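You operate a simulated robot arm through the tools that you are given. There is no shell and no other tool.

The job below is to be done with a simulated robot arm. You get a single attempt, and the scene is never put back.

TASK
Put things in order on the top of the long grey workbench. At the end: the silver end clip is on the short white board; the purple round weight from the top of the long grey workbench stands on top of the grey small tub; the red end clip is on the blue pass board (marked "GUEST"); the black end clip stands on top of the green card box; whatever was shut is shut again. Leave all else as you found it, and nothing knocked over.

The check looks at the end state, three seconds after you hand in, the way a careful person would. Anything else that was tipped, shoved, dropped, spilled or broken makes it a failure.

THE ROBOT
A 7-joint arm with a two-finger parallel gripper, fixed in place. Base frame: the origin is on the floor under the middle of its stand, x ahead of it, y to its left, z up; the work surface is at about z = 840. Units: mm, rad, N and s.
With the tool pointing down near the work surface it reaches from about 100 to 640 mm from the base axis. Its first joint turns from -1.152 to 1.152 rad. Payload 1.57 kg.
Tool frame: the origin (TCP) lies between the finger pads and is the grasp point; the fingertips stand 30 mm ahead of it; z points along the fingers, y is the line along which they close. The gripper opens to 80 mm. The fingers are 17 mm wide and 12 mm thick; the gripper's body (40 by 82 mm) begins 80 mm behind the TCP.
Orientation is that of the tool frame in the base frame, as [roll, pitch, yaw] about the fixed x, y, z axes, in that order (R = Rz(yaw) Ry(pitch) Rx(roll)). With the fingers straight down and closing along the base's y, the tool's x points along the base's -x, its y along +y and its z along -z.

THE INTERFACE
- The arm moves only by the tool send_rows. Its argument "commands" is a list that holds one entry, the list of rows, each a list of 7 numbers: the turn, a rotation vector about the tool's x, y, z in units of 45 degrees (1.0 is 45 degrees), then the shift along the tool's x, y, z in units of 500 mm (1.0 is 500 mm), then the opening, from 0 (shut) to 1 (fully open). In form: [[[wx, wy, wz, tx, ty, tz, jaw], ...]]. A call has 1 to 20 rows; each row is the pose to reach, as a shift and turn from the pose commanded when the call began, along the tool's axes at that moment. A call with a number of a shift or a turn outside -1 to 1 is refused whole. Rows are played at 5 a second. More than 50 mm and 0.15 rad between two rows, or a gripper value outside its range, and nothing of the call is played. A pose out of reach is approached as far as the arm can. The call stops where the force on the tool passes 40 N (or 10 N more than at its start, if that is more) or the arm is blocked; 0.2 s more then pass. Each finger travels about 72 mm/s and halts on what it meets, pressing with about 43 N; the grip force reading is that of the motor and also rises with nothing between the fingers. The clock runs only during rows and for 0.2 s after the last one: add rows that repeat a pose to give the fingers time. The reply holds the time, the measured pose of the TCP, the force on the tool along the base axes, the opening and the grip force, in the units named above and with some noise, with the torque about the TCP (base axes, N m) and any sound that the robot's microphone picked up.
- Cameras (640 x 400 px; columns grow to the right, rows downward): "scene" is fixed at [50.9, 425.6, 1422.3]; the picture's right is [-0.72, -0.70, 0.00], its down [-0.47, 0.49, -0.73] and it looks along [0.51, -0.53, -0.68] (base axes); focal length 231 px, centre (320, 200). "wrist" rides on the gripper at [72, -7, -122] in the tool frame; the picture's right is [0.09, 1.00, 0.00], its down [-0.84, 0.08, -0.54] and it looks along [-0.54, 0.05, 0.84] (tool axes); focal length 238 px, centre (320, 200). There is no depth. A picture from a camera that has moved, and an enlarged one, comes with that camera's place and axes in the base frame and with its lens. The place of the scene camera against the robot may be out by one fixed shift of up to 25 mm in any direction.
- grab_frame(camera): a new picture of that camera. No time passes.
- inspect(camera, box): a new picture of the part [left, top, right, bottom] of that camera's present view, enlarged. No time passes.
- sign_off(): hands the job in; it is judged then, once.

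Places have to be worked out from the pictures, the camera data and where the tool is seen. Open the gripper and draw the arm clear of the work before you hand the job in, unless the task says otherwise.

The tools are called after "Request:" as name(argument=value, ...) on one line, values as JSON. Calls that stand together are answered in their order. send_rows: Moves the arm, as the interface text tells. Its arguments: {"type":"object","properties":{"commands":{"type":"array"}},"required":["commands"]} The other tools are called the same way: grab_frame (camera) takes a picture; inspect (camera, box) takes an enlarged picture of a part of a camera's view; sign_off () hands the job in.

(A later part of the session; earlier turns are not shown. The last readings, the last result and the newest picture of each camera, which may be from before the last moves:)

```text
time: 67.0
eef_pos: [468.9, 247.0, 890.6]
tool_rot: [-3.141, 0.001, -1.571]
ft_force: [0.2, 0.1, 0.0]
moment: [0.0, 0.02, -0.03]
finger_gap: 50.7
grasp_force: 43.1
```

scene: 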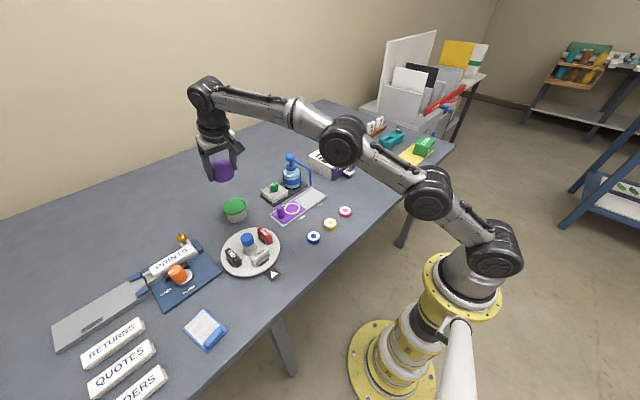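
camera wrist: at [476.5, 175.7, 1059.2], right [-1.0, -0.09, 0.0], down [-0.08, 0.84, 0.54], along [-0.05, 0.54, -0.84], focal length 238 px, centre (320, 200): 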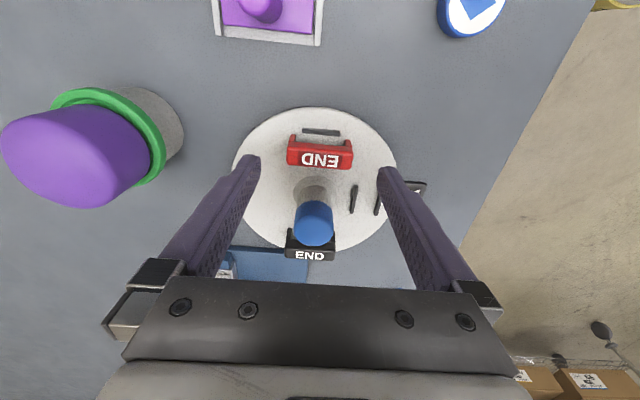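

Gripped at 50.7 mm. I lift slowly.

Request:
send_rows(commands=[[[0, 0, 0, 0, 0, -0.008, 0], [0, 0, 0, 0, 0, -0.016, 0], [0, 0, 0, 0, 0, -0.03, 0], [0, 0, 0, 0, 0, -0.06, 0], [0, 0, 0, 0, 0, -0.12, 0], [0, 0, 0, 0, 0, -0.18, 0], [0, 0, 0, 0, 0, -0.22, 0], [0, 0, 0, 0, 0, -0.22, 0]]])

Request:
grab_frame(camera="wrist")

Request:
inspect(camera="wrist", box=[220, 120, 420, 300])

Request:
inspect(camera="scene", box=[210, 180, 300, 280])

```text
time: 68.8
eef_pos: [469.4, 247.3, 1000.7]
tool_rot: [3.141, 0.0, -1.573]
ft_force: [0.8, 0.3, 0.2]
moment: [0.03, 0.02, 0.0]
finger_gap: 51.0
grasp_force: 43.6
```

```text
taken
camera wrist: at [476.5, 176.2, 1121.6], right [-1.0, -0.09, 0.0], down [-0.08, 0.84, 0.54], along [-0.05, 0.54, -0.84], focal length 238 px, centre (320, 200)
```

wrist: 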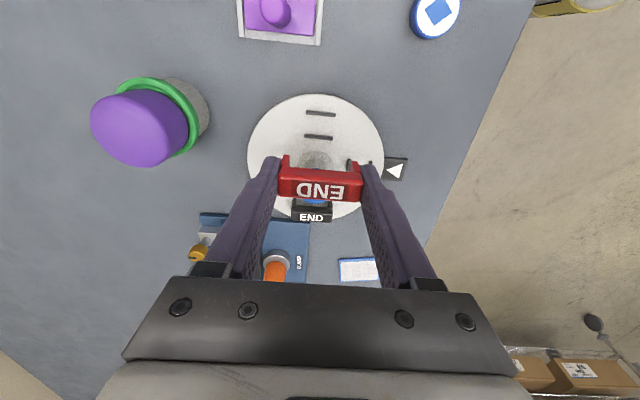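

```text
2.22 times, centred on (320, 210) of wrist
camera zoom: at [476.5, 176.2, 1121.6], right [-1.0, -0.09, 0.0], down [-0.08, 0.84, 0.54], along [-0.05, 0.54, -0.84], focal length 530 px, centre (320, 178)
```

zoom: 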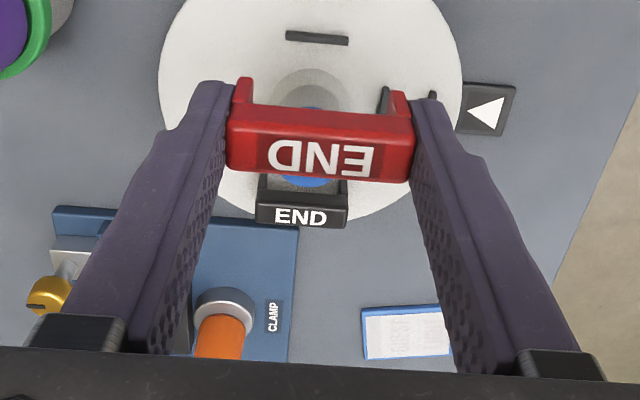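

```text
4.00 times, centred on (255, 230) of scene
camera zoom: at [50.9, 425.6, 1422.3], right [-0.72, -0.7, 0.0], down [-0.47, 0.49, -0.73], along [0.51, -0.53, -0.68], focal length 923 px, centre (580, 80)
```

zoom: 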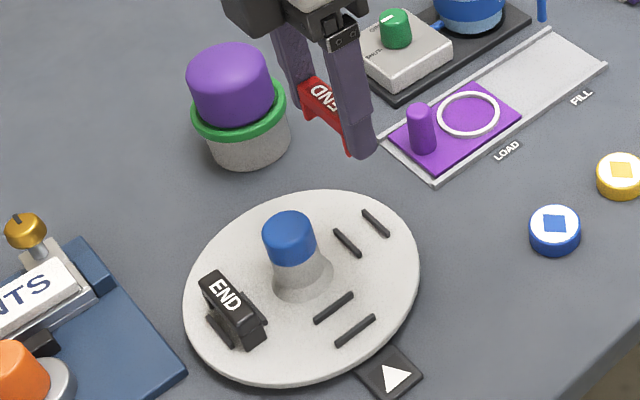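

The red clip is held and the disc stayed put. I carry it over to the pass board at z ≈ 980, turning the hand to a diagonal yaw.

Request:
send_rows(commands=[[[0, 0, 0.1143, -0.0682, 0.0255, 0.0057, 0], [0, 0, 0.2286, -0.1364, 0.0511, 0.0114, 0], [0, 0, 0.3429, -0.2046, 0.0766, 0.0171, 0], [0, 0, 0.4571, -0.2728, 0.1022, 0.0229, 0], [0, 0, 0.5714, -0.341, 0.1277, 0.0286, 0], [0, 0, 0.6857, -0.4092, 0.1533, 0.0343, 0], [0, 0, 0.8, -0.4774, 0.1788, 0.04, 0], [0, 0, 0.8, -0.4774, 0.1788, 0.04, 0]]])

Request:
grab_frame(camera="wrist")

Request:
inspect(camera="wrist", box=[220, 60, 420, 200])

Request:
inspect(camera="scene", box=[150, 260, 250, 360])

```text
time: 70.6
eef_pos: [379.7, 485.6, 980.5]
tool_rot: [-3.141, 0.0, -2.201]
ft_force: [-0.1, 0.6, 0.3]
moment: [0.02, -0.02, 0.02]
finger_gap: 50.7
grasp_force: 42.9
```

```text
taken
camera wrist: at [342.9, 425.6, 1101.2], right [-0.86, 0.51, 0.0], down [0.43, 0.72, 0.54], along [0.28, 0.47, -0.84], focal length 238 px, centre (320, 200)
```

wrist: 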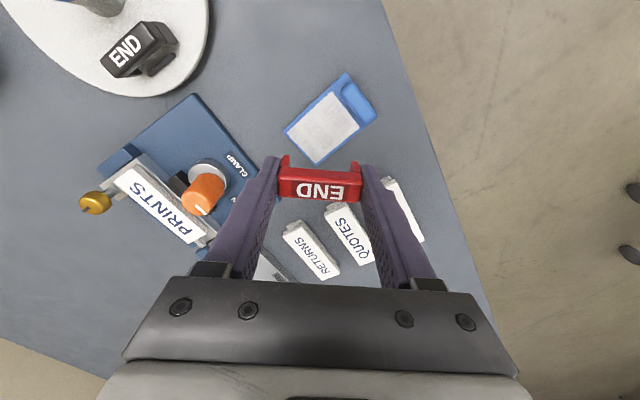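

```text
2.86 times, centred on (320, 130) of wrist
camera zoom: at [342.9, 425.6, 1101.2], right [-0.86, 0.51, 0.0], down [0.43, 0.72, 0.54], along [0.28, 0.47, -0.84], focal length 681 px, centre (320, 400)
```

zoom: 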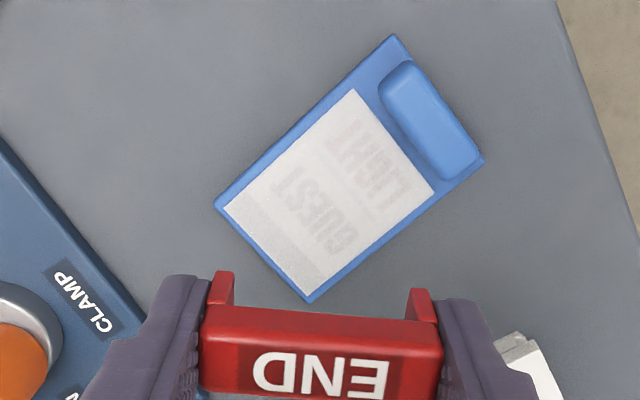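

```text
4.00 times, centred on (200, 310) of scene
camera zoom: at [50.9, 425.7, 1422.3], right [-0.72, -0.7, 0.0], down [-0.47, 0.49, -0.73], along [0.51, -0.53, -0.68], focal length 923 px, centre (800, -240)
```

zoom: 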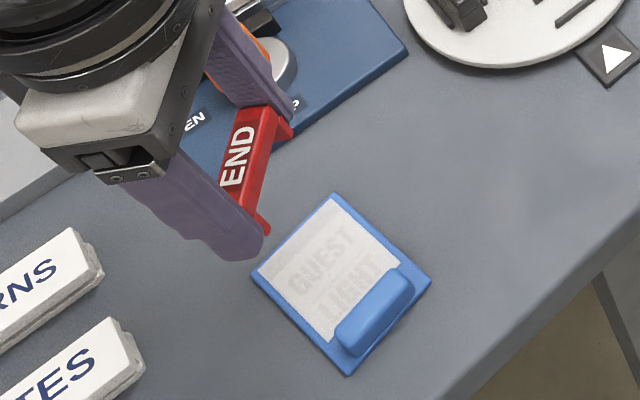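

The board's paper area is free between s = 20 and 86 mm from its near end; its target spot for the clip is about (384.7, 492.6). I shift there and descend to z ≈ 905.

Request:
send_rows(commands=[[[0, 0, 0, -0.0148, -0.0009, 0.02, 0], [0, 0, 0, -0.0148, -0.0009, 0.07, 0], [0, 0, 0, -0.0148, -0.0009, 0.12, 0], [0, 0, 0, -0.0148, -0.0009, 0.151, 0], [0, 0, 0, -0.0148, -0.0009, 0.151, 0]]])

Request:
grab_frame(camera="wrist")

Request:
inspect(camera="wrist", box=[220, 60, 420, 200])

Request:
inspect(camera="scene", box=[150, 280, 250, 360])

```text
time: 71.8
eef_pos: [386.1, 492.6, 904.6]
tool_rot: [3.141, -0.001, -2.203]
ft_force: [0.9, 0.2, 0.3]
moment: [-0.04, -0.01, 0.01]
finger_gap: 50.6
grasp_force: 42.6
```

```text
taken
camera wrist: at [349.1, 431.3, 1025.8], right [-0.86, 0.51, 0.0], down [0.43, 0.72, 0.54], along [0.28, 0.47, -0.84], focal length 238 px, centre (320, 200)
```

wrist: 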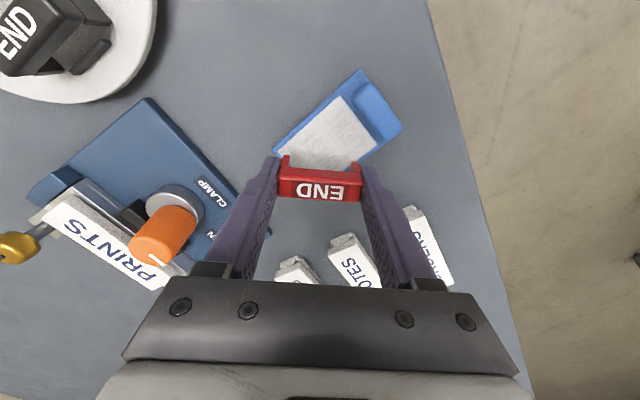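

```text
2.86 times, centred on (320, 130) of wrist
camera zoom: at [349.1, 431.3, 1025.8], right [-0.86, 0.51, 0.0], down [0.43, 0.72, 0.54], along [0.28, 0.47, -0.84], focal length 681 px, centre (320, 400)
```

zoom: 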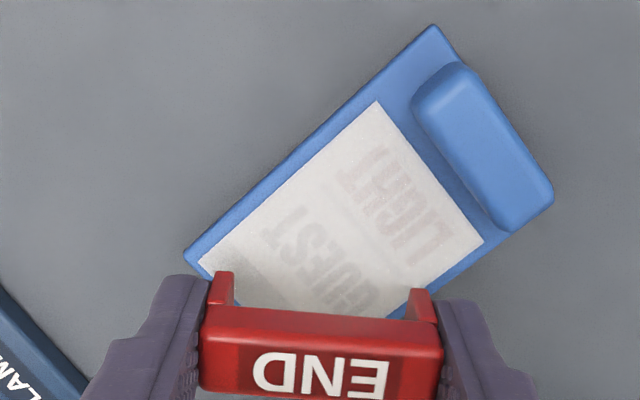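

```text
5.00 times, centred on (200, 320) of scene
camera zoom: at [50.9, 425.6, 1422.3], right [-0.72, -0.7, 0.0], down [-0.47, 0.49, -0.73], along [0.51, -0.53, -0.68], focal length 1154 px, centre (920, -400)
```

zoom: 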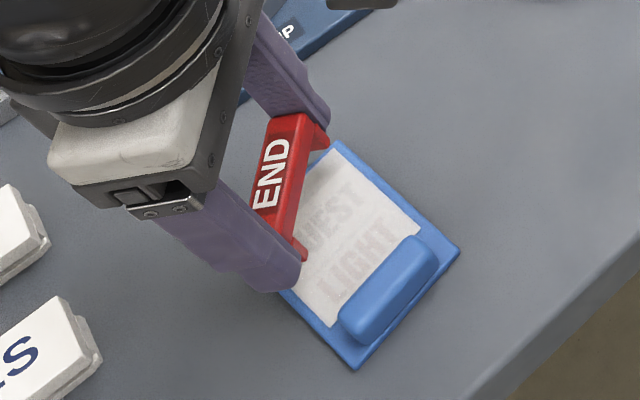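

The landing spot lies inside the paper area with about 5–8 mm to spare all round. I descend to about z = 885 and read.

Request:
send_rows(commands=[[[0, 0, 0, 0, 0, 0.015, 0], [0, 0, 0, 0, 0, 0.03, 0], [0, 0, 0, 0, 0, 0.039, 0], [0, 0, 0, 0, 0, 0.039, 0]]])

Request:
inspect(camera="wrist", box=[220, 60, 420, 200])

Request:
inspect(camera="scene", box=[150, 290, 240, 360])

```text
time: 72.8
eef_pos: [385.1, 491.6, 885.4]
tool_rot: [3.141, 0.001, -2.202]
ft_force: [0.3, -0.8, -0.7]
moment: [0.0, -0.01, 0.04]
finger_gap: 50.7
grasp_force: 42.9
```

```text
2.86 times, centred on (320, 130) of wrist
camera zoom: at [348.4, 431.5, 1006.3], right [-0.86, 0.51, 0.0], down [0.43, 0.72, 0.54], along [0.28, 0.47, -0.84], focal length 681 px, centre (320, 400)
```

zoom: 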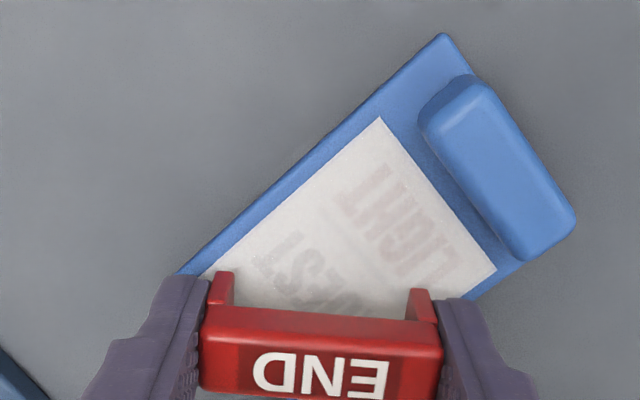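

```text
5.71 times, centred on (195, 325) of scene
camera zoom: at [50.9, 425.6, 1422.3], right [-0.72, -0.7, 0.0], down [-0.47, 0.49, -0.73], along [0.51, -0.53, -0.68], focal length 1319 px, centre (1034, -514)
```

zoom: 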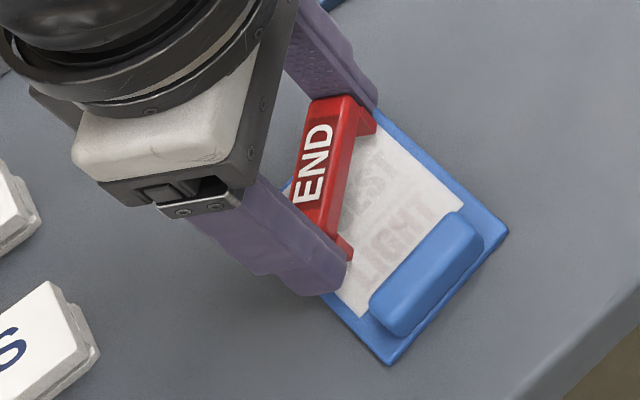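

Good clearance from the board's blue bar; still no contact at 885. I go down 3 mm in small steps.

Request:
send_rows(commands=[[[0, 0, 0, 0, 0, 0.003, 0], [0, 0, 0, 0, 0, 0.006, 0], [0, 0, 0, 0, 0, 0.006, 0]]])

```text
time: 73.6
eef_pos: [386.0, 492.3, 881.6]
tool_rot: [3.141, 0.001, -2.2]
ft_force: [-0.7, 0.3, -0.5]
moment: [0.01, 0.03, 0.01]
finger_gap: 50.6
grasp_force: 42.7
```

Free at 882. Another 1.5 mm.

Request:
send_rows(commands=[[[0, 0, 0, 0, 0, 0.0015, 0], [0, 0, 0, 0, 0, 0.003, 0], [0, 0, 0, 0, 0, 0.003, 0]]])

```text
time: 74.4
eef_pos: [384.1, 491.9, 881.3]
tool_rot: [3.14, 0.001, -2.2]
ft_force: [-0.7, -1.2, -0.9]
moment: [-0.01, -0.03, 0.01]
finger_gap: 50.7
grasp_force: 42.9
```

Free at 881. Another 1.5 mm.

Request:
send_rows(commands=[[[0, 0, 0, 0, 0, 0.0015, 0], [0, 0, 0, 0, 0, 0.003, 0], [0, 0, 0, 0, 0, 0.003, 0]]])

```text
time: 75.2
eef_pos: [385.1, 491.0, 880.0]
tool_rot: [3.141, 0.0, -2.201]
ft_force: [-0.2, -0.1, 0.4]
moment: [0.03, -0.02, -0.02]
finger_gap: 50.8
grasp_force: 43.5
```

Still free at 880. Another 1.5 mm.

Request:
send_rows(commands=[[[0, 0, 0, 0, 0, 0.0015, 0], [0, 0, 0, 0, 0, 0.003, 0], [0, 0, 0, 0, 0, 0.003, 0]]])

```text
time: 76.0
eef_pos: [384.1, 491.7, 877.4]
tool_rot: [-3.141, 0.0, -2.2]
ft_force: [-0.4, 0.1, -0.4]
moment: [0.0, -0.01, -0.06]
finger_gap: 50.8
grasp_force: 42.7
```

Free at about 878. Another 1.5 mm.

Request:
send_rows(commands=[[[0, 0, 0, 0, 0, 0.0015, 0], [0, 0, 0, 0, 0, 0.003, 0], [0, 0, 0, 0, 0, 0.003, 0]]])

Request:
inspect(camera="scene", box=[180, 300, 230, 350])

```text
time: 76.8
eef_pos: [385.0, 491.9, 876.6]
tool_rot: [-3.141, 0.001, -2.198]
ft_force: [-1.9, -1.4, 7.2]
moment: [-0.07, 0.1, 0.01]
finger_gap: 50.6
grasp_force: 43.4
```

```text
8.00 times, centred on (205, 325) of scene
camera zoom: at [50.8, 425.5, 1422.4], right [-0.72, -0.7, 0.0], down [-0.47, 0.49, -0.73], along [0.51, -0.53, -0.68], focal length 1846 px, centre (1240, -800)
```

zoom: 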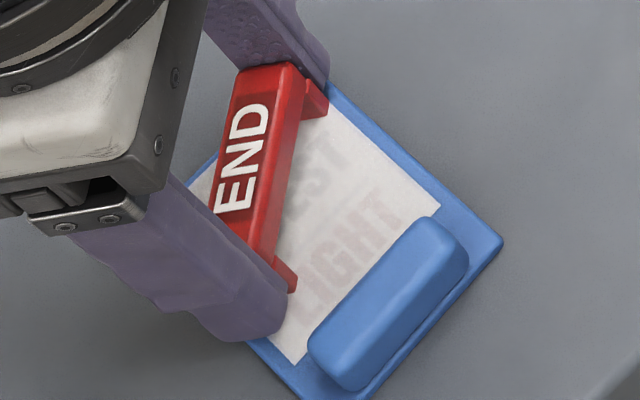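

Contact at z ≈ 877 with 7 N. I ease up 0.8 mm and open the fingers a few millimetres on each side.

Request:
send_rows(commands=[[[0, 0, 0, 0, 0, -0.0016, 0], [0, 0, 0, 0, 0, -0.0016, 0], [0, 0, 0, 0, 0, -0.0016, 0.64], [0, 0, 0, 0, 0, -0.0016, 0.67], [0, 0, 0, 0, 0, -0.0016, 0.71], [0, 0, 0, 0, 0, -0.0016, 0.75], [0, 0, 0, 0, 0, -0.0016, 0.75]]])

Request:
grab_frame(camera="wrist")

Request:
inspect(camera="scene", box=[180, 300, 230, 350])

```text
time: 78.4
eef_pos: [386.0, 491.9, 876.8]
tool_rot: [-3.141, 0.001, -2.201]
ft_force: [-0.2, -0.5, 0.3]
moment: [0.0, 0.01, 0.0]
finger_gap: 60.2
grasp_force: 0.0
```

```text
taken
camera wrist: at [348.7, 430.7, 998.2], right [-0.86, 0.51, 0.0], down [0.43, 0.72, 0.54], along [0.28, 0.47, -0.84], focal length 238 px, centre (320, 200)
```

wrist: 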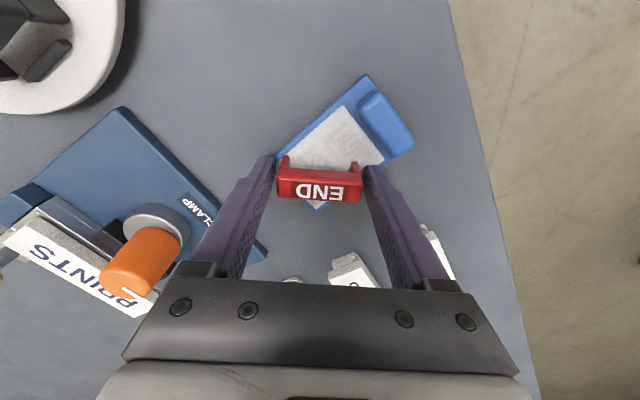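

```text
8.00 times, centred on (205, 325) of scene
camera zoom: at [50.9, 425.6, 1422.3], right [-0.72, -0.7, 0.0], down [-0.47, 0.49, -0.73], along [0.51, -0.53, -0.68], focal length 1846 px, centre (1240, -800)
```

zoom: 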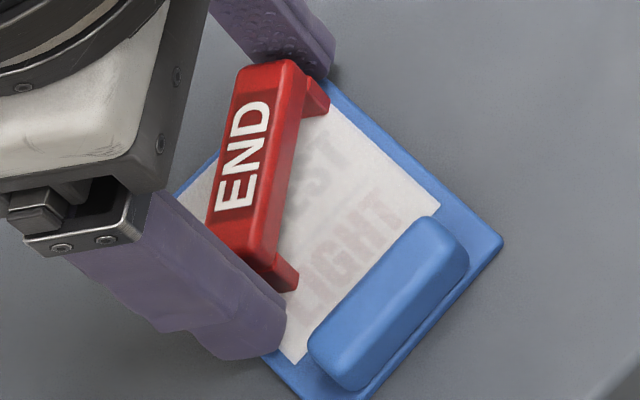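

The red clip stands free on the pass board. I lift straight up, then move and turn to a viewing place for the black clip.

Request:
send_rows(commands=[[[0, 0, 0, 0, 0, -0.03, 0.75], [0, 0, 0, 0, 0, -0.09, 0.75], [0, 0, 0, 0, 0, -0.165, 0.8], [0, 0, 0, 0, 0, -0.24, 1], [0, 0, -0.1337, 0.0352, -0.0603, -0.24, 1], [0, 0, -0.2673, 0.0705, -0.1206, -0.24, 1], [0, 0, -0.401, 0.1057, -0.1809, -0.23, 1], [0, 0, -0.5347, 0.1409, -0.2411, -0.22, 1], [0, 0, -0.6683, 0.1762, -0.3014, -0.21, 1], [0, 0, -0.802, 0.2114, -0.3617, -0.206, 1], [0, 0, -0.802, 0.2114, -0.3617, -0.206, 1]]])

Request:
grab_frame(camera="wrist")

Request:
inspect(camera="wrist", box=[240, 110, 400, 230])

Request:
inspect(camera="scene", box=[160, 290, 250, 360])

```text
time: 80.8
eef_pos: [468.9, 299.8, 980.7]
tool_rot: [3.141, 0.001, -1.568]
ft_force: [0.1, -0.1, -0.9]
moment: [-0.02, 0.01, 0.01]
finger_gap: 80.2
grasp_force: 0.1
```

```text
taken
camera wrist: at [476.1, 228.8, 1101.3], right [-1.0, -0.09, 0.0], down [-0.08, 0.84, 0.54], along [-0.05, 0.54, -0.84], focal length 238 px, centre (320, 200)
```

wrist: 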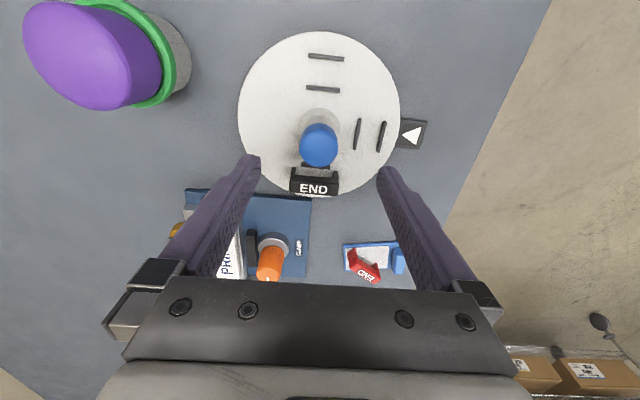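

```text
3.33 times, centred on (320, 170) of wrist
camera zoom: at [476.1, 228.8, 1101.3], right [-1.0, -0.09, 0.0], down [-0.08, 0.84, 0.54], along [-0.05, 0.54, -0.84], focal length 794 px, centre (320, 300)
```

zoom: 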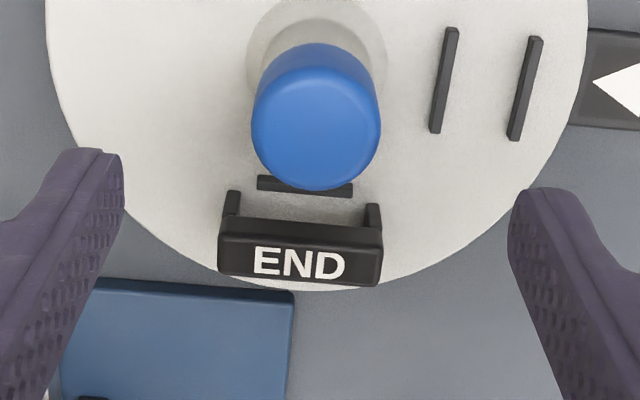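

```text
5.71 times, centred on (205, 325) of scene
camera zoom: at [50.9, 425.6, 1422.3], right [-0.72, -0.7, 0.0], down [-0.47, 0.49, -0.73], along [0.51, -0.53, -0.68], focal length 1319 px, centre (977, -514)
```

zoom: 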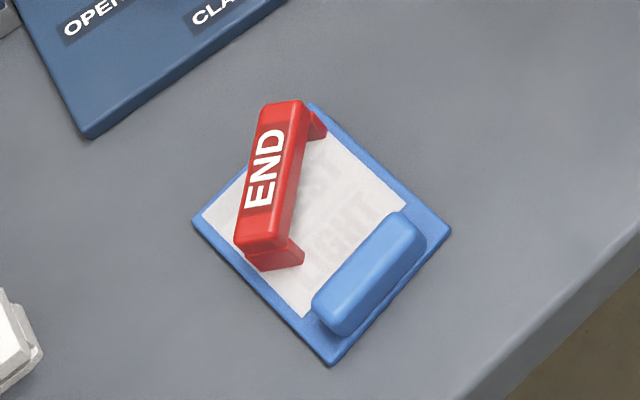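

The red clip stands cleanly on the pass board. The black clip is at centre (470.4, 352.4); I tilt the hand by 0.25 rad about its closing axis and move above the clip at z = 950.

Request:
send_rows(commands=[[[0, -0.1061, 0, -0.0313, -0.0009, 0.0205, 1], [0, -0.2122, 0, -0.0627, -0.0019, 0.0409, 1], [0, -0.3183, 0, -0.094, -0.0028, 0.0614, 1], [0, -0.3183, 0, -0.094, -0.0028, 0.0614, 1]]])

Request:
grab_frame(camera="wrist")

Request:
inspect(camera="wrist", box=[240, 60, 400, 180])

Request:
inspect(camera="scene", box=[210, 200, 300, 280])

```text
time: 81.8
eef_pos: [470.2, 347.8, 950.2]
tool_rot: [-3.141, 0.249, -1.571]
ft_force: [0.5, -0.1, -0.5]
moment: [0.01, -0.01, 0.01]
finger_gap: 80.1
grasp_force: 0.0
```

```text
taken
camera wrist: at [477.6, 248.3, 1048.9], right [-1.0, -0.09, -0.02], down [-0.08, 0.68, 0.73], along [-0.05, 0.73, -0.68], focal length 238 px, centre (320, 200)
```

wrist: 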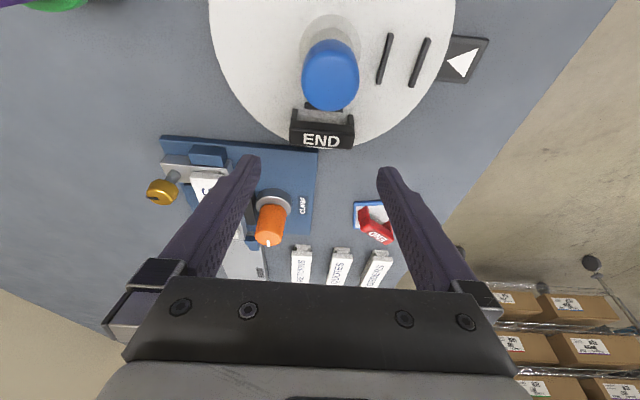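

```text
3.33 times, centred on (320, 120) of wrist
camera zoom: at [477.6, 248.3, 1048.9], right [-1.0, -0.09, -0.02], down [-0.08, 0.68, 0.73], along [-0.05, 0.73, -0.68], focal length 794 px, centre (320, 467)
```

zoom: 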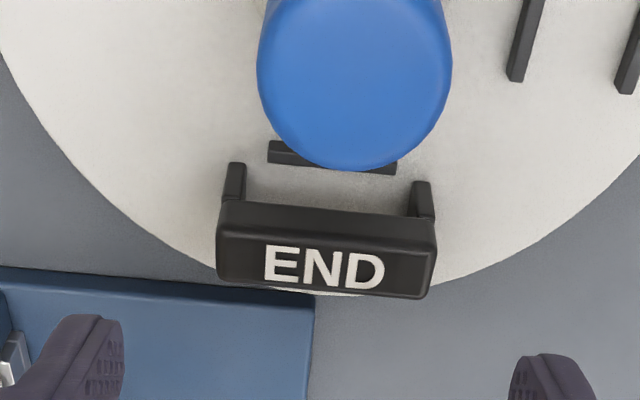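

```text
5.00 times, centred on (255, 240) of scene
camera zoom: at [50.9, 425.6, 1422.3], right [-0.72, -0.7, 0.0], down [-0.47, 0.49, -0.73], along [0.51, -0.53, -0.68], focal length 1154 px, centre (645, 0)
```

zoom: 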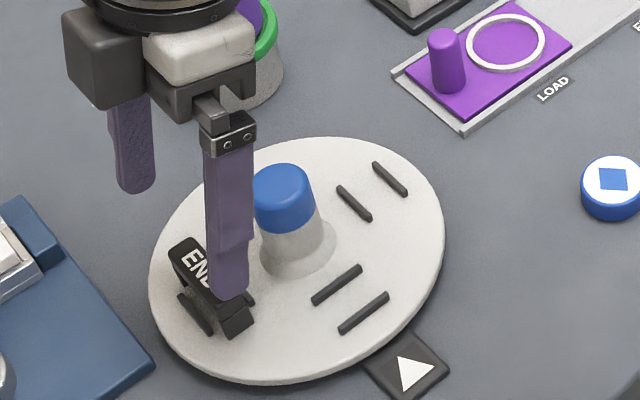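

The clip's centre is confirmed at (470.5, 352.3) and the finger line will meet it at mid height. I descend straight down to z = 891.

Request:
send_rows(commands=[[[0, 0, 0, 0.0088, 0, 0.03, 1], [0, 0, 0, 0.0165, 0, 0.06, 1], [0, 0, 0, 0.0242, 0, 0.09, 1], [0, 0, 0, 0.0283, 0, 0.106, 1], [0, 0, 0, 0.0304, 0, 0.1143, 1], [0, 0, 0, 0.0304, 0, 0.1143, 1]]])

Request:
grab_frame(camera="wrist")

Request:
inspect(camera="wrist", box=[230, 110, 410, 220])

Request:
inspect(camera="scene", box=[210, 200, 300, 280])

```text
time: 83.2
eef_pos: [469.4, 346.9, 890.1]
tool_rot: [3.141, 0.252, -1.572]
ft_force: [-0.3, 0.0, -0.5]
moment: [0.01, -0.02, -0.01]
finger_gap: 79.9
grasp_force: 0.1
```

```text
taken
camera wrist: at [477.7, 247.5, 989.7], right [-1.0, -0.09, -0.02], down [-0.08, 0.68, 0.73], along [-0.05, 0.73, -0.68], focal length 238 px, centre (320, 200)
```

wrist: 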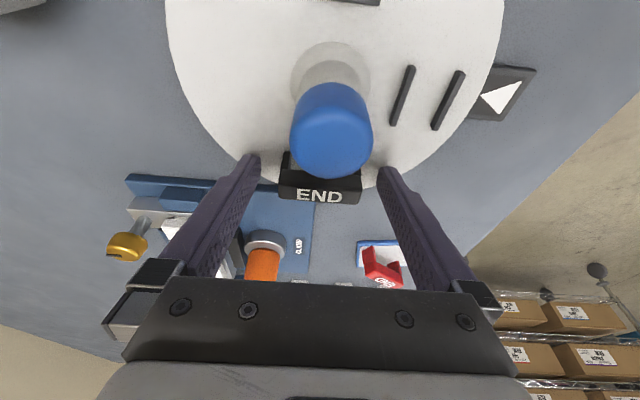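

```text
3.56 times, centred on (320, 165) of wrist
camera zoom: at [477.7, 247.5, 989.7], right [-1.0, -0.09, -0.02], down [-0.08, 0.68, 0.73], along [-0.05, 0.73, -0.68], focal length 848 px, centre (320, 324)
```

zoom: 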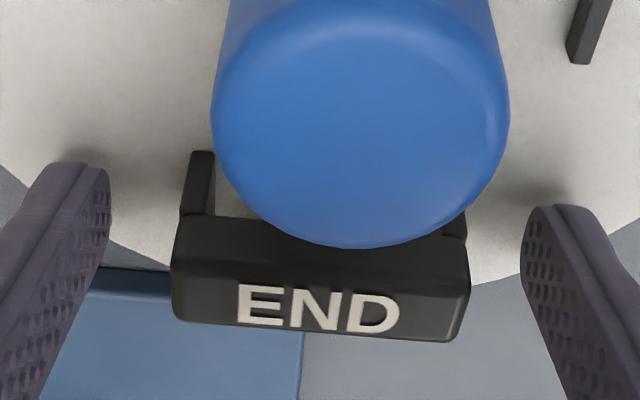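

```text
5.00 times, centred on (255, 240) of scene
camera zoom: at [50.9, 425.6, 1422.3], right [-0.72, -0.7, 0.0], down [-0.47, 0.49, -0.73], along [0.51, -0.53, -0.68], focal length 1154 px, centre (645, 0)
```

zoom: 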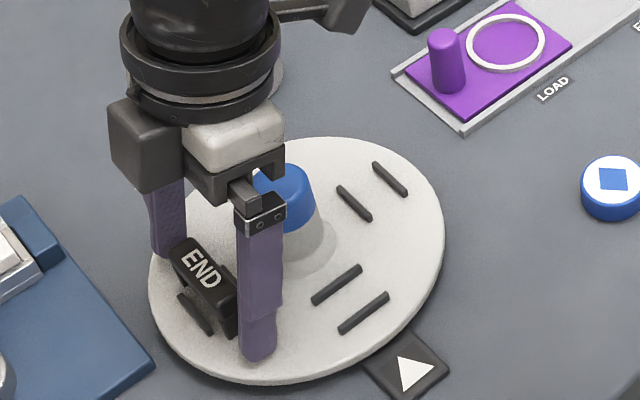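

No contact force, the clip lies centred and the knob is clear of the hand. I close on the clip.

Request:
send_rows(commands=[[[0, 0, 0, 0, 0, 0, 0.88], [0, 0, 0, 0, 0, 0, 0.78], [0, 0, 0, 0, 0, 0, 0.71], [0, 0, 0, 0, 0, 0, 0.67], [0, 0, 0, 0, 0, 0, 0.6], [0, 0, 0, 0, 0, 0, 0.3], [0, 0, 0, 0, 0, 0, 0.0], [0, 0, 0, 0, 0, 0, 0.0]]])

```text
time: 85.0
eef_pos: [470.9, 346.3, 890.4]
tool_rot: [-3.142, 0.248, -1.572]
ft_force: [0.4, -0.1, -0.7]
moment: [0.03, 0.0, -0.01]
finger_gap: 50.5
grasp_force: 42.8
```

Gripped at 50.5 mm. I lift straight up slowly at first, to about z = 1010.

Request:
send_rows(commands=[[[0, 0, 0, -0.002, 0, -0.0078, 0], [0, 0, 0, -0.004, 0, -0.0155, 0], [0, 0, 0, -0.0079, 0, -0.031, 0], [0, 0, 0, -0.0158, 0, -0.062, 0], [0, 0, 0, -0.0297, 0, -0.1163, 0], [0, 0, 0, -0.0446, 0, -0.1744, 0], [0, 0, 0, -0.0594, 0, -0.2325, 0], [0, 0, 0, -0.0594, 0, -0.2325, 0]]])

Request:
grab_frame(camera="wrist")

Request:
inspect(camera="scene", box=[200, 180, 310, 290])

```text
time: 86.8
eef_pos: [471.2, 346.9, 1010.6]
tool_rot: [-3.142, 0.25, -1.571]
ft_force: [0.7, 0.3, -1.0]
moment: [-0.01, 0.0, 0.01]
finger_gap: 50.8
grasp_force: 42.8
```

```text
taken
camera wrist: at [478.2, 247.7, 1109.6], right [-1.0, -0.09, -0.02], down [-0.08, 0.68, 0.73], along [-0.05, 0.73, -0.68], focal length 238 px, centre (320, 200)
```

wrist: 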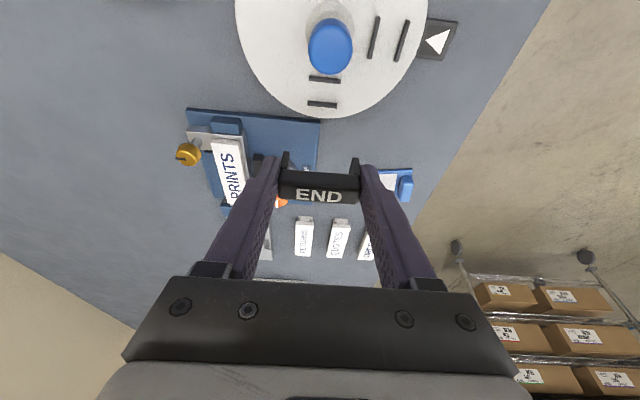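

```text
3.64 times, centred on (255, 235) of scene
camera zoom: at [50.9, 425.6, 1422.3], right [-0.72, -0.7, 0.0], down [-0.47, 0.49, -0.73], along [0.51, -0.53, -0.68], focal length 839 px, centre (556, 73)
```

zoom: 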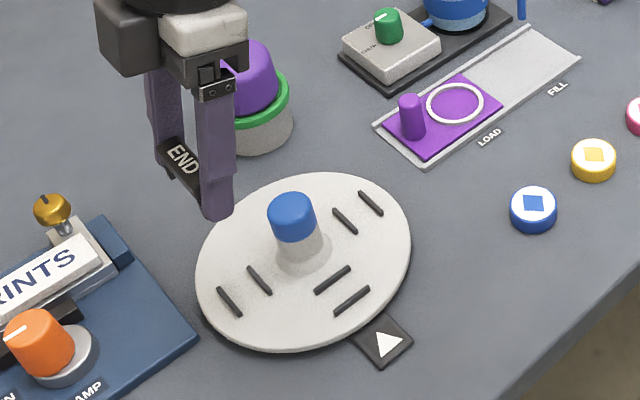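

The black clip is held and the disc unmoved. Now I carry it to the right end in four stages, each turning about the vertical by −0.643 rad while keeping the tilt; this is stage one.

Request:
send_rows(commands=[[[0.0338, 0, 0.1322, 0.062, 0.0103, -0.0225, 0], [0.0675, 0, 0.2644, 0.1241, 0.0207, -0.0451, 0], [0.1013, 0, 0.3966, 0.1861, 0.031, -0.0676, 0], [0.1351, 0, 0.5288, 0.2481, 0.0413, -0.0901, 0], [0.1688, 0, 0.661, 0.3102, 0.0517, -0.1127, 0], [0.2026, 0, 0.7932, 0.3722, 0.062, -0.1352, 0], [0.2026, 0, 0.7932, 0.3722, 0.062, -0.1352, 0]]])

```text
time: 88.4
eef_pos: [439.4, 149.0, 1029.4]
tool_rot: [3.141, 0.248, -2.213]
ft_force: [0.4, 0.0, -0.2]
moment: [0.0, 0.02, -0.01]
finger_gap: 50.8
grasp_force: 43.1
```

Stage one is exact. Stage two: to (400, −50).

Request:
send_rows(commands=[[[0.0338, 0, 0.1322, 0.0591, -0.0292, -0.0151, 0], [0.0675, 0, 0.2644, 0.1182, -0.0584, -0.0302, 0], [0.1013, 0, 0.3966, 0.1773, -0.0876, -0.0453, 0], [0.1351, 0, 0.5288, 0.2364, -0.1168, -0.0604, 0], [0.1688, 0, 0.661, 0.2955, -0.146, -0.0755, 0], [0.2026, 0, 0.7932, 0.3546, -0.1752, -0.0906, 0], [0.2026, 0, 0.7932, 0.3546, -0.1752, -0.0906, 0]]])

```text
time: 90.0
eef_pos: [399.9, -48.7, 1029.1]
tool_rot: [-3.141, 0.249, -2.858]
ft_force: [0.1, -0.4, 0.5]
moment: [-0.02, -0.03, -0.01]
finger_gap: 50.8
grasp_force: 42.8
```

Stage three: to (360, −280).

Request:
send_rows(commands=[[[0.0338, 0, 0.1322, 0.0333, -0.0702, -0.0085, 0], [0.0675, 0, 0.2644, 0.0667, -0.1403, -0.017, 0], [0.1013, 0, 0.3966, 0.1, -0.2105, -0.0255, 0], [0.1351, 0, 0.5288, 0.1333, -0.2807, -0.034, 0], [0.1688, 0, 0.661, 0.1667, -0.3508, -0.0425, 0], [0.2026, 0, 0.7932, 0.2, -0.421, -0.051, 0], [0.2026, 0, 0.7932, 0.2, -0.421, -0.051, 0]]])

```text
time: 91.6
eef_pos: [361.3, -281.4, 1029.0]
tool_rot: [3.141, 0.248, 2.783]
ft_force: [-0.2, -0.3, -0.8]
moment: [0.01, -0.01, 0.01]
finger_gap: 51.0
grasp_force: 43.5
```

Stage four: to (350, −500, 1010), with the hand then radial.

Request:
send_rows(commands=[[[0.0338, 0, 0.1322, -0.0199, -0.0697, 0.0116, 0], [0.0675, 0, 0.2644, -0.0399, -0.1393, 0.0233, 0], [0.1013, 0, 0.3966, -0.0598, -0.209, 0.0349, 0], [0.1351, 0, 0.5288, -0.0797, -0.2787, 0.0465, 0], [0.1688, 0, 0.661, -0.0997, -0.3483, 0.0582, 0], [0.2026, 0, 0.7932, -0.1196, -0.418, 0.0698, 0], [0.2026, 0, 0.7932, -0.1196, -0.418, 0.0698, 0]]])

Request:
grab_frame(camera="wrist")

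Request:
grab_frame(camera="scene")

```text
time: 93.2
eef_pos: [350.6, -501.0, 1010.4]
tool_rot: [3.141, 0.25, 2.141]
ft_force: [0.2, 0.4, -0.1]
moment: [0.02, 0.02, 0.03]
finger_gap: 50.7
grasp_force: 43.5
```

```text
taken
camera wrist: at [291.2, -419.3, 1110.3], right [0.79, 0.61, -0.02], down [0.43, -0.53, 0.73], along [0.44, -0.59, -0.68], focal length 238 px, centre (320, 200)
```

wrist: 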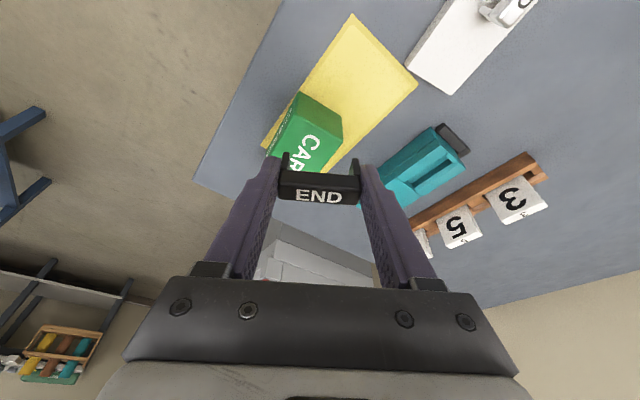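

```text
taken
```

scene: 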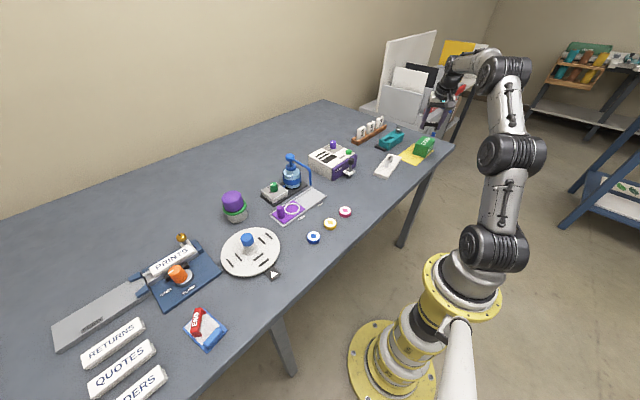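

Everything else looks in place. I now move over the box, aiming the clip's centre at (373, −571), to z ≈ 945.

Request:
send_rows(commands=[[[0, 0, 0, -0.0239, -0.0097, 0.0397, 0], [0, 0, 0, -0.0477, -0.0194, 0.0793, 0], [0, 0, 0, -0.0716, -0.0291, 0.119, 0], [0, 0, 0, -0.0954, -0.0388, 0.1586, 0], [0, 0, 0, -0.0954, -0.0388, 0.1586, 0]]])

Request:
grab_frame(camera="wrist")

Request:
inspect(camera="wrist", box=[230, 30, 430, 210])

Request:
inspect(camera="scene", box=[390, 90, 470, 170])

```text
time: 94.4
eef_pos: [369.1, -566.7, 947.0]
tool_rot: [3.142, 0.25, 2.142]
ft_force: [0.2, 0.5, -0.1]
moment: [-0.01, 0.0, 0.01]
finger_gap: 50.6
grasp_force: 43.4
```

```text
taken
camera wrist: at [309.9, -484.6, 1044.9], right [0.79, 0.61, -0.02], down [0.43, -0.53, 0.73], along [0.44, -0.59, -0.68], focal length 238 px, centre (320, 200)
```

wrist: 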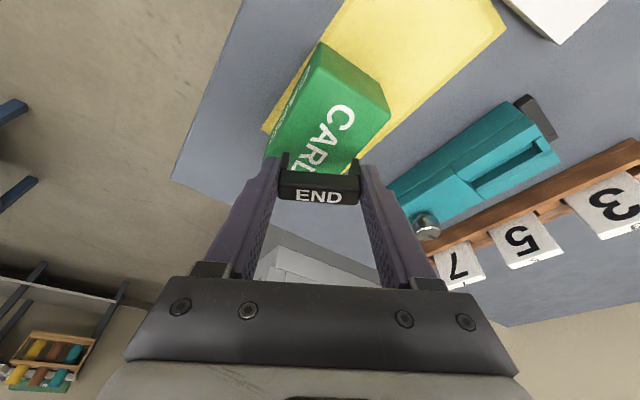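

```text
2.22 times, centred on (330, 120) of wrist
camera zoom: at [309.9, -484.6, 1044.9], right [0.79, 0.61, -0.02], down [0.43, -0.53, 0.73], along [0.44, -0.59, -0.68], focal length 530 px, centre (298, 378)
```

zoom: 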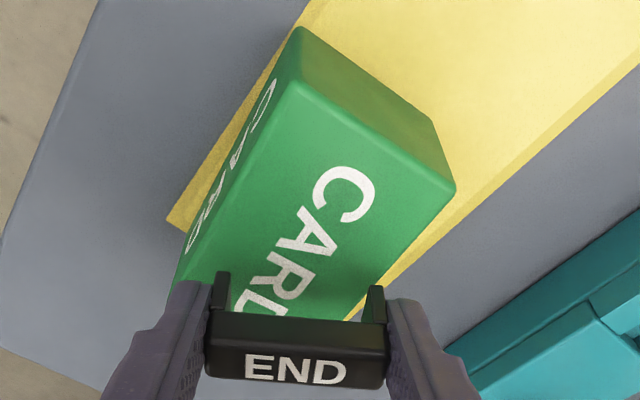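

```text
5.00 times, centred on (430, 130) of scene
camera zoom: at [50.9, 425.6, 1422.3], right [-0.72, -0.7, 0.0], down [-0.47, 0.49, -0.73], along [0.51, -0.53, -0.68], focal length 1154 px, centre (-230, 550)
```

zoom: 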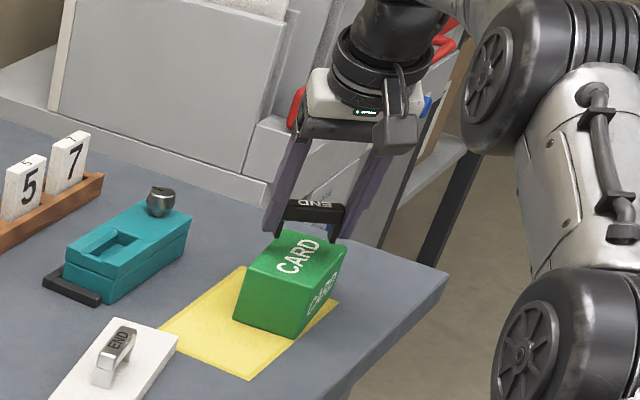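

The box corners agree with the earlier measurement, and the clip's centre is over (372, −571). I descend straight 18 mm and check.

Request:
send_rows(commands=[[[0, 0, 0, 0.003, 0, 0.0116, 0], [0, 0, 0, 0.0059, 0, 0.0233, 0], [0, 0, 0, 0.0089, 0, 0.0349, 0], [0, 0, 0, 0.0089, 0, 0.0349, 0]]])

Request:
inspect(camera="wrist", box=[230, 30, 430, 210])

Request:
inspect(camera="scene", box=[400, 110, 460, 170])

```text
time: 95.4
eef_pos: [369.1, -565.9, 927.4]
tool_rot: [-3.14, 0.252, 2.14]
ft_force: [-0.8, 1.0, 3.8]
moment: [0.05, -0.04, 0.01]
finger_gap: 50.6
grasp_force: 42.4
```

```text
2.22 times, centred on (330, 120) of wrist
camera zoom: at [309.5, -484.5, 1027.4], right [0.79, 0.61, -0.02], down [0.43, -0.53, 0.73], along [0.44, -0.59, -0.68], focal length 530 px, centre (298, 378)
```

zoom: 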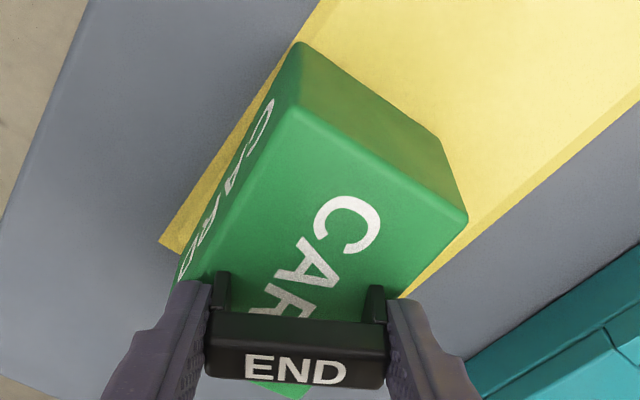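

```text
6.67 times, centred on (430, 140) of scene
camera zoom: at [50.9, 425.7, 1422.3], right [-0.72, -0.7, 0.0], down [-0.47, 0.49, -0.73], along [0.51, -0.53, -0.68], focal length 1538 px, centre (-413, 600)
```

zoom: 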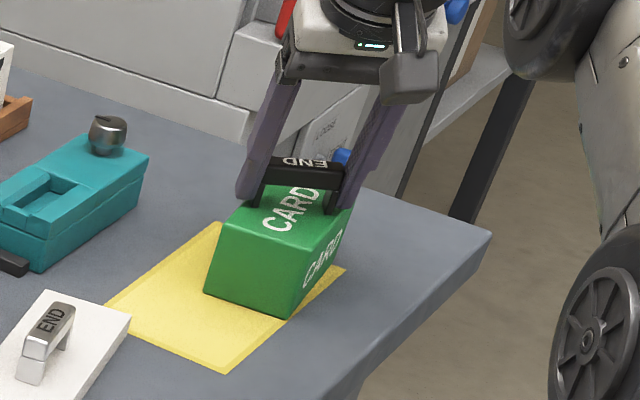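

Light contact (3.8 N) already at z = 927, so the box top is near z ≈ 893, and its centre is then about (369, −569). I raise a little, shift the clip 3 mm in −x to centre it across the box, and stop 1 mm above the former height.

Request:
send_rows(commands=[[[0, 0, 0, -0.0015, 0, -0.0058, 0], [0, 0, 0, -0.0015, 0, -0.0058, 0], [0, 0, 0, 0.0016, -0.0051, -0.0066, 0], [0, 0, 0, 0.0016, -0.0051, -0.0066, 0], [0, 0, 0, 0.0026, -0.0051, -0.0027, 0], [0, 0, 0, 0.0026, -0.0051, -0.0027, 0]]])

Request:
inspect(camera="wrist", box=[230, 30, 430, 210])

Request:
inspect(camera="scene", box=[400, 110, 450, 160])

```text
time: 96.8
eef_pos: [365.6, -565.3, 926.6]
tool_rot: [3.141, 0.25, 2.14]
ft_force: [0.3, 0.5, 0.6]
moment: [-0.01, 0.05, 0.0]
finger_gap: 50.5
grasp_force: 42.5
```

```text
2.22 times, centred on (330, 120) of wrist
camera zoom: at [306.6, -484.3, 1027.7], right [0.79, 0.61, -0.02], down [0.43, -0.53, 0.73], along [0.44, -0.59, -0.68], focal length 530 px, centre (298, 378)
```

zoom: 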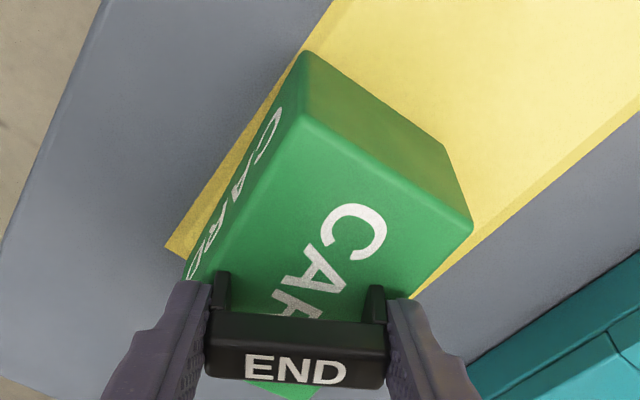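

```text
8.00 times, centred on (425, 135) of scene
camera zoom: at [50.9, 425.6, 1422.3], right [-0.72, -0.7, 0.0], down [-0.47, 0.49, -0.73], along [0.51, -0.53, -0.68], focal length 1846 px, centre (-520, 720)
```

zoom: 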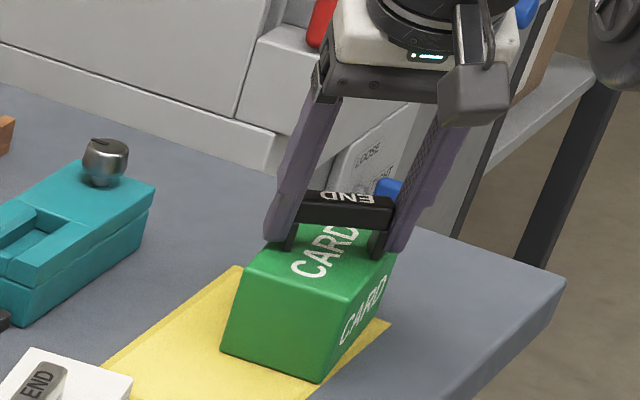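

Now it is centred (offset under 1.5 mm from the box centre) and free. I lower 1.5 mm and read.

Request:
send_rows(commands=[[[0, 0, 0, 0.0004, 0, 0.0015, 0], [0, 0, 0, 0.0007, 0, 0.0029, 0], [0, 0, 0, 0.0007, 0, 0.0029, 0]]])

```text
time: 97.6
eef_pos: [366.3, -564.9, 929.2]
tool_rot: [3.14, 0.255, 2.142]
ft_force: [-1.1, 2.3, 6.7]
moment: [0.07, 0.03, 0.02]
finger_gap: 50.8
grasp_force: 43.4
```

Contact at 6.7 N. I ease 0.5 mm up and open the fingers slowly.

Request:
send_rows(commands=[[[0, 0, 0, -0.0002, 0, -0.001, 0], [0, 0, 0, -0.0002, 0, -0.001, 0], [0, 0, 0, -0.0002, 0, -0.001, 0.64], [0, 0, 0, -0.0002, 0, -0.001, 0.67], [0, 0, 0, -0.0002, 0, -0.001, 0.71], [0, 0, 0, -0.0002, 0, -0.001, 0.77], [0, 0, 0, -0.0002, 0, -0.001, 0.84], [0, 0, 0, -0.0002, 0, -0.001, 0.84]]])

Request:
inspect(camera="wrist", box=[230, 30, 430, 210])

Request:
inspect(camera="scene", box=[400, 110, 450, 160])

```text
time: 99.4
eef_pos: [366.6, -566.1, 927.1]
tool_rot: [-3.141, 0.249, 2.141]
ft_force: [-0.3, -0.7, -0.6]
moment: [0.0, 0.01, 0.02]
finger_gap: 67.2
grasp_force: 0.0
```

```text
2.22 times, centred on (330, 120) of wrist
camera zoom: at [306.8, -484.4, 1026.9], right [0.79, 0.61, -0.02], down [0.43, -0.53, 0.73], along [0.44, -0.59, -0.68], focal length 530 px, centre (298, 378)
```

zoom: 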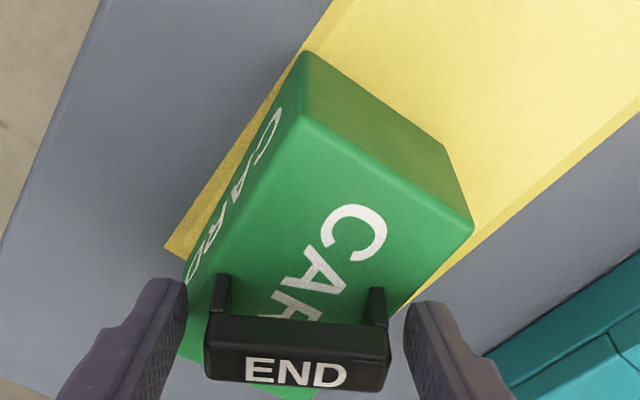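

```text
8.00 times, centred on (425, 135) of scene
camera zoom: at [50.9, 425.6, 1422.3], right [-0.72, -0.7, 0.0], down [-0.47, 0.49, -0.73], along [0.51, -0.53, -0.68], focal length 1846 px, centre (-520, 720)
```

zoom: 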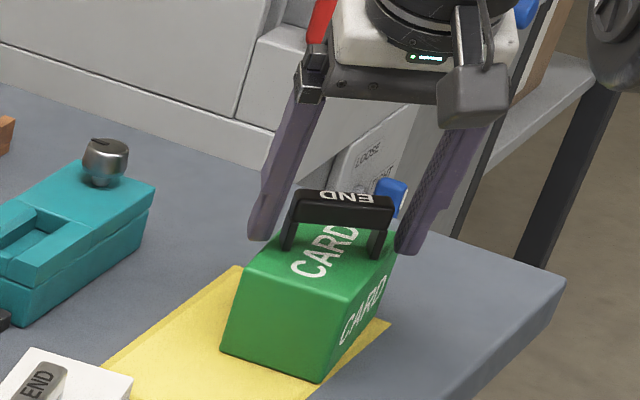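

The black clip stands on the box by itself. I rise straight up, slowly first.

Request:
send_rows(commands=[[[0, 0, 0, -0.005, 0, -0.0194, 0.84], [0, 0, 0, -0.0148, 0, -0.0581, 0.84], [0, 0, 0, -0.0272, 0, -0.1066, 0.9], [0, 0, 0, -0.0396, 0, -0.155, 1], [0, 0, 0, -0.0396, 0, -0.155, 1]]])

Request:
grab_frame(camera="wrist")

Request:
inspect(camera="wrist", box=[230, 40, 430, 210])

Request:
inspect(camera="scene", box=[400, 110, 450, 160])

```text
time: 100.6
eef_pos: [365.2, -566.2, 1008.1]
tool_rot: [-3.141, 0.25, 2.142]
ft_force: [0.0, 1.1, -0.2]
moment: [0.01, 0.03, 0.01]
finger_gap: 80.2
grasp_force: 0.1
```

```text
taken
camera wrist: at [307.0, -484.0, 1107.0], right [0.79, 0.61, -0.02], down [0.43, -0.53, 0.73], along [0.44, -0.59, -0.68], focal length 238 px, centre (320, 200)
```

wrist: 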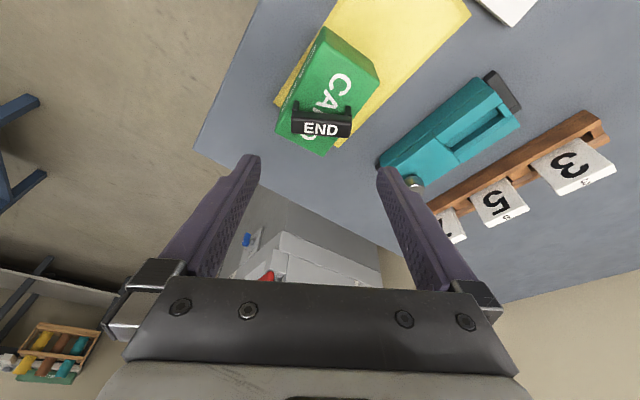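

```text
2.35 times, centred on (330, 125) of wrist
camera zoom: at [307.0, -484.0, 1107.0], right [0.79, 0.61, -0.02], down [0.43, -0.53, 0.73], along [0.44, -0.59, -0.68], focal length 561 px, centre (296, 376)
```

zoom: 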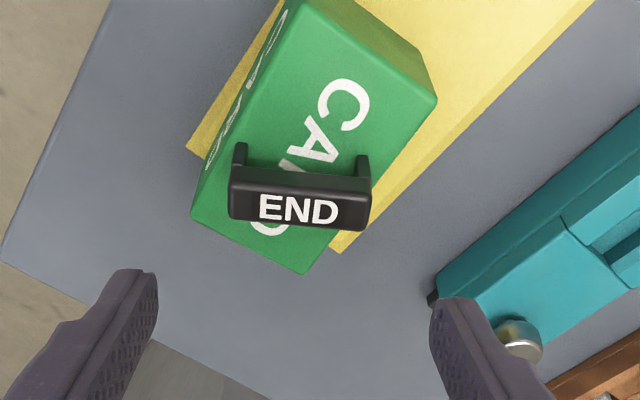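

```text
8.00 times, centred on (425, 135) of scene
camera zoom: at [50.9, 425.6, 1422.3], right [-0.72, -0.7, 0.0], down [-0.47, 0.49, -0.73], along [0.51, -0.53, -0.68], focal length 1846 px, centre (-520, 720)
```

zoom: 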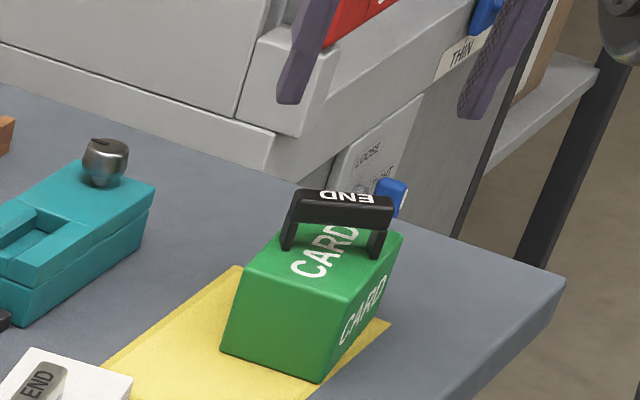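

The black clip stands well on the green box. I now withdraw the arm upward and back, untilting the hand.

Request:
send_rows(commands=[[[-0.0159, 0.0624, -0.1268, 0.026, 0.01, -0.05, 1], [-0.0319, 0.1248, -0.2536, 0.065, 0.028, -0.09, 1], [-0.0478, 0.1871, -0.3803, 0.105, 0.046, -0.13, 1], [-0.0638, 0.2495, -0.5071, 0.143, 0.065, -0.165, 1], [-0.0797, 0.3119, -0.6339, 0.18, 0.0832, -0.1946, 1], [-0.0797, 0.3119, -0.6339, 0.18, 0.0832, -0.1946, 1]]])

```text
time: 102.0
eef_pos: [340.1, -448.8, 1079.2]
tool_rot: [3.141, -0.002, 2.646]
ft_force: [0.0, -0.6, -0.2]
moment: [0.0, -0.02, 0.03]
finger_gap: 79.9
grasp_force: 0.1
```

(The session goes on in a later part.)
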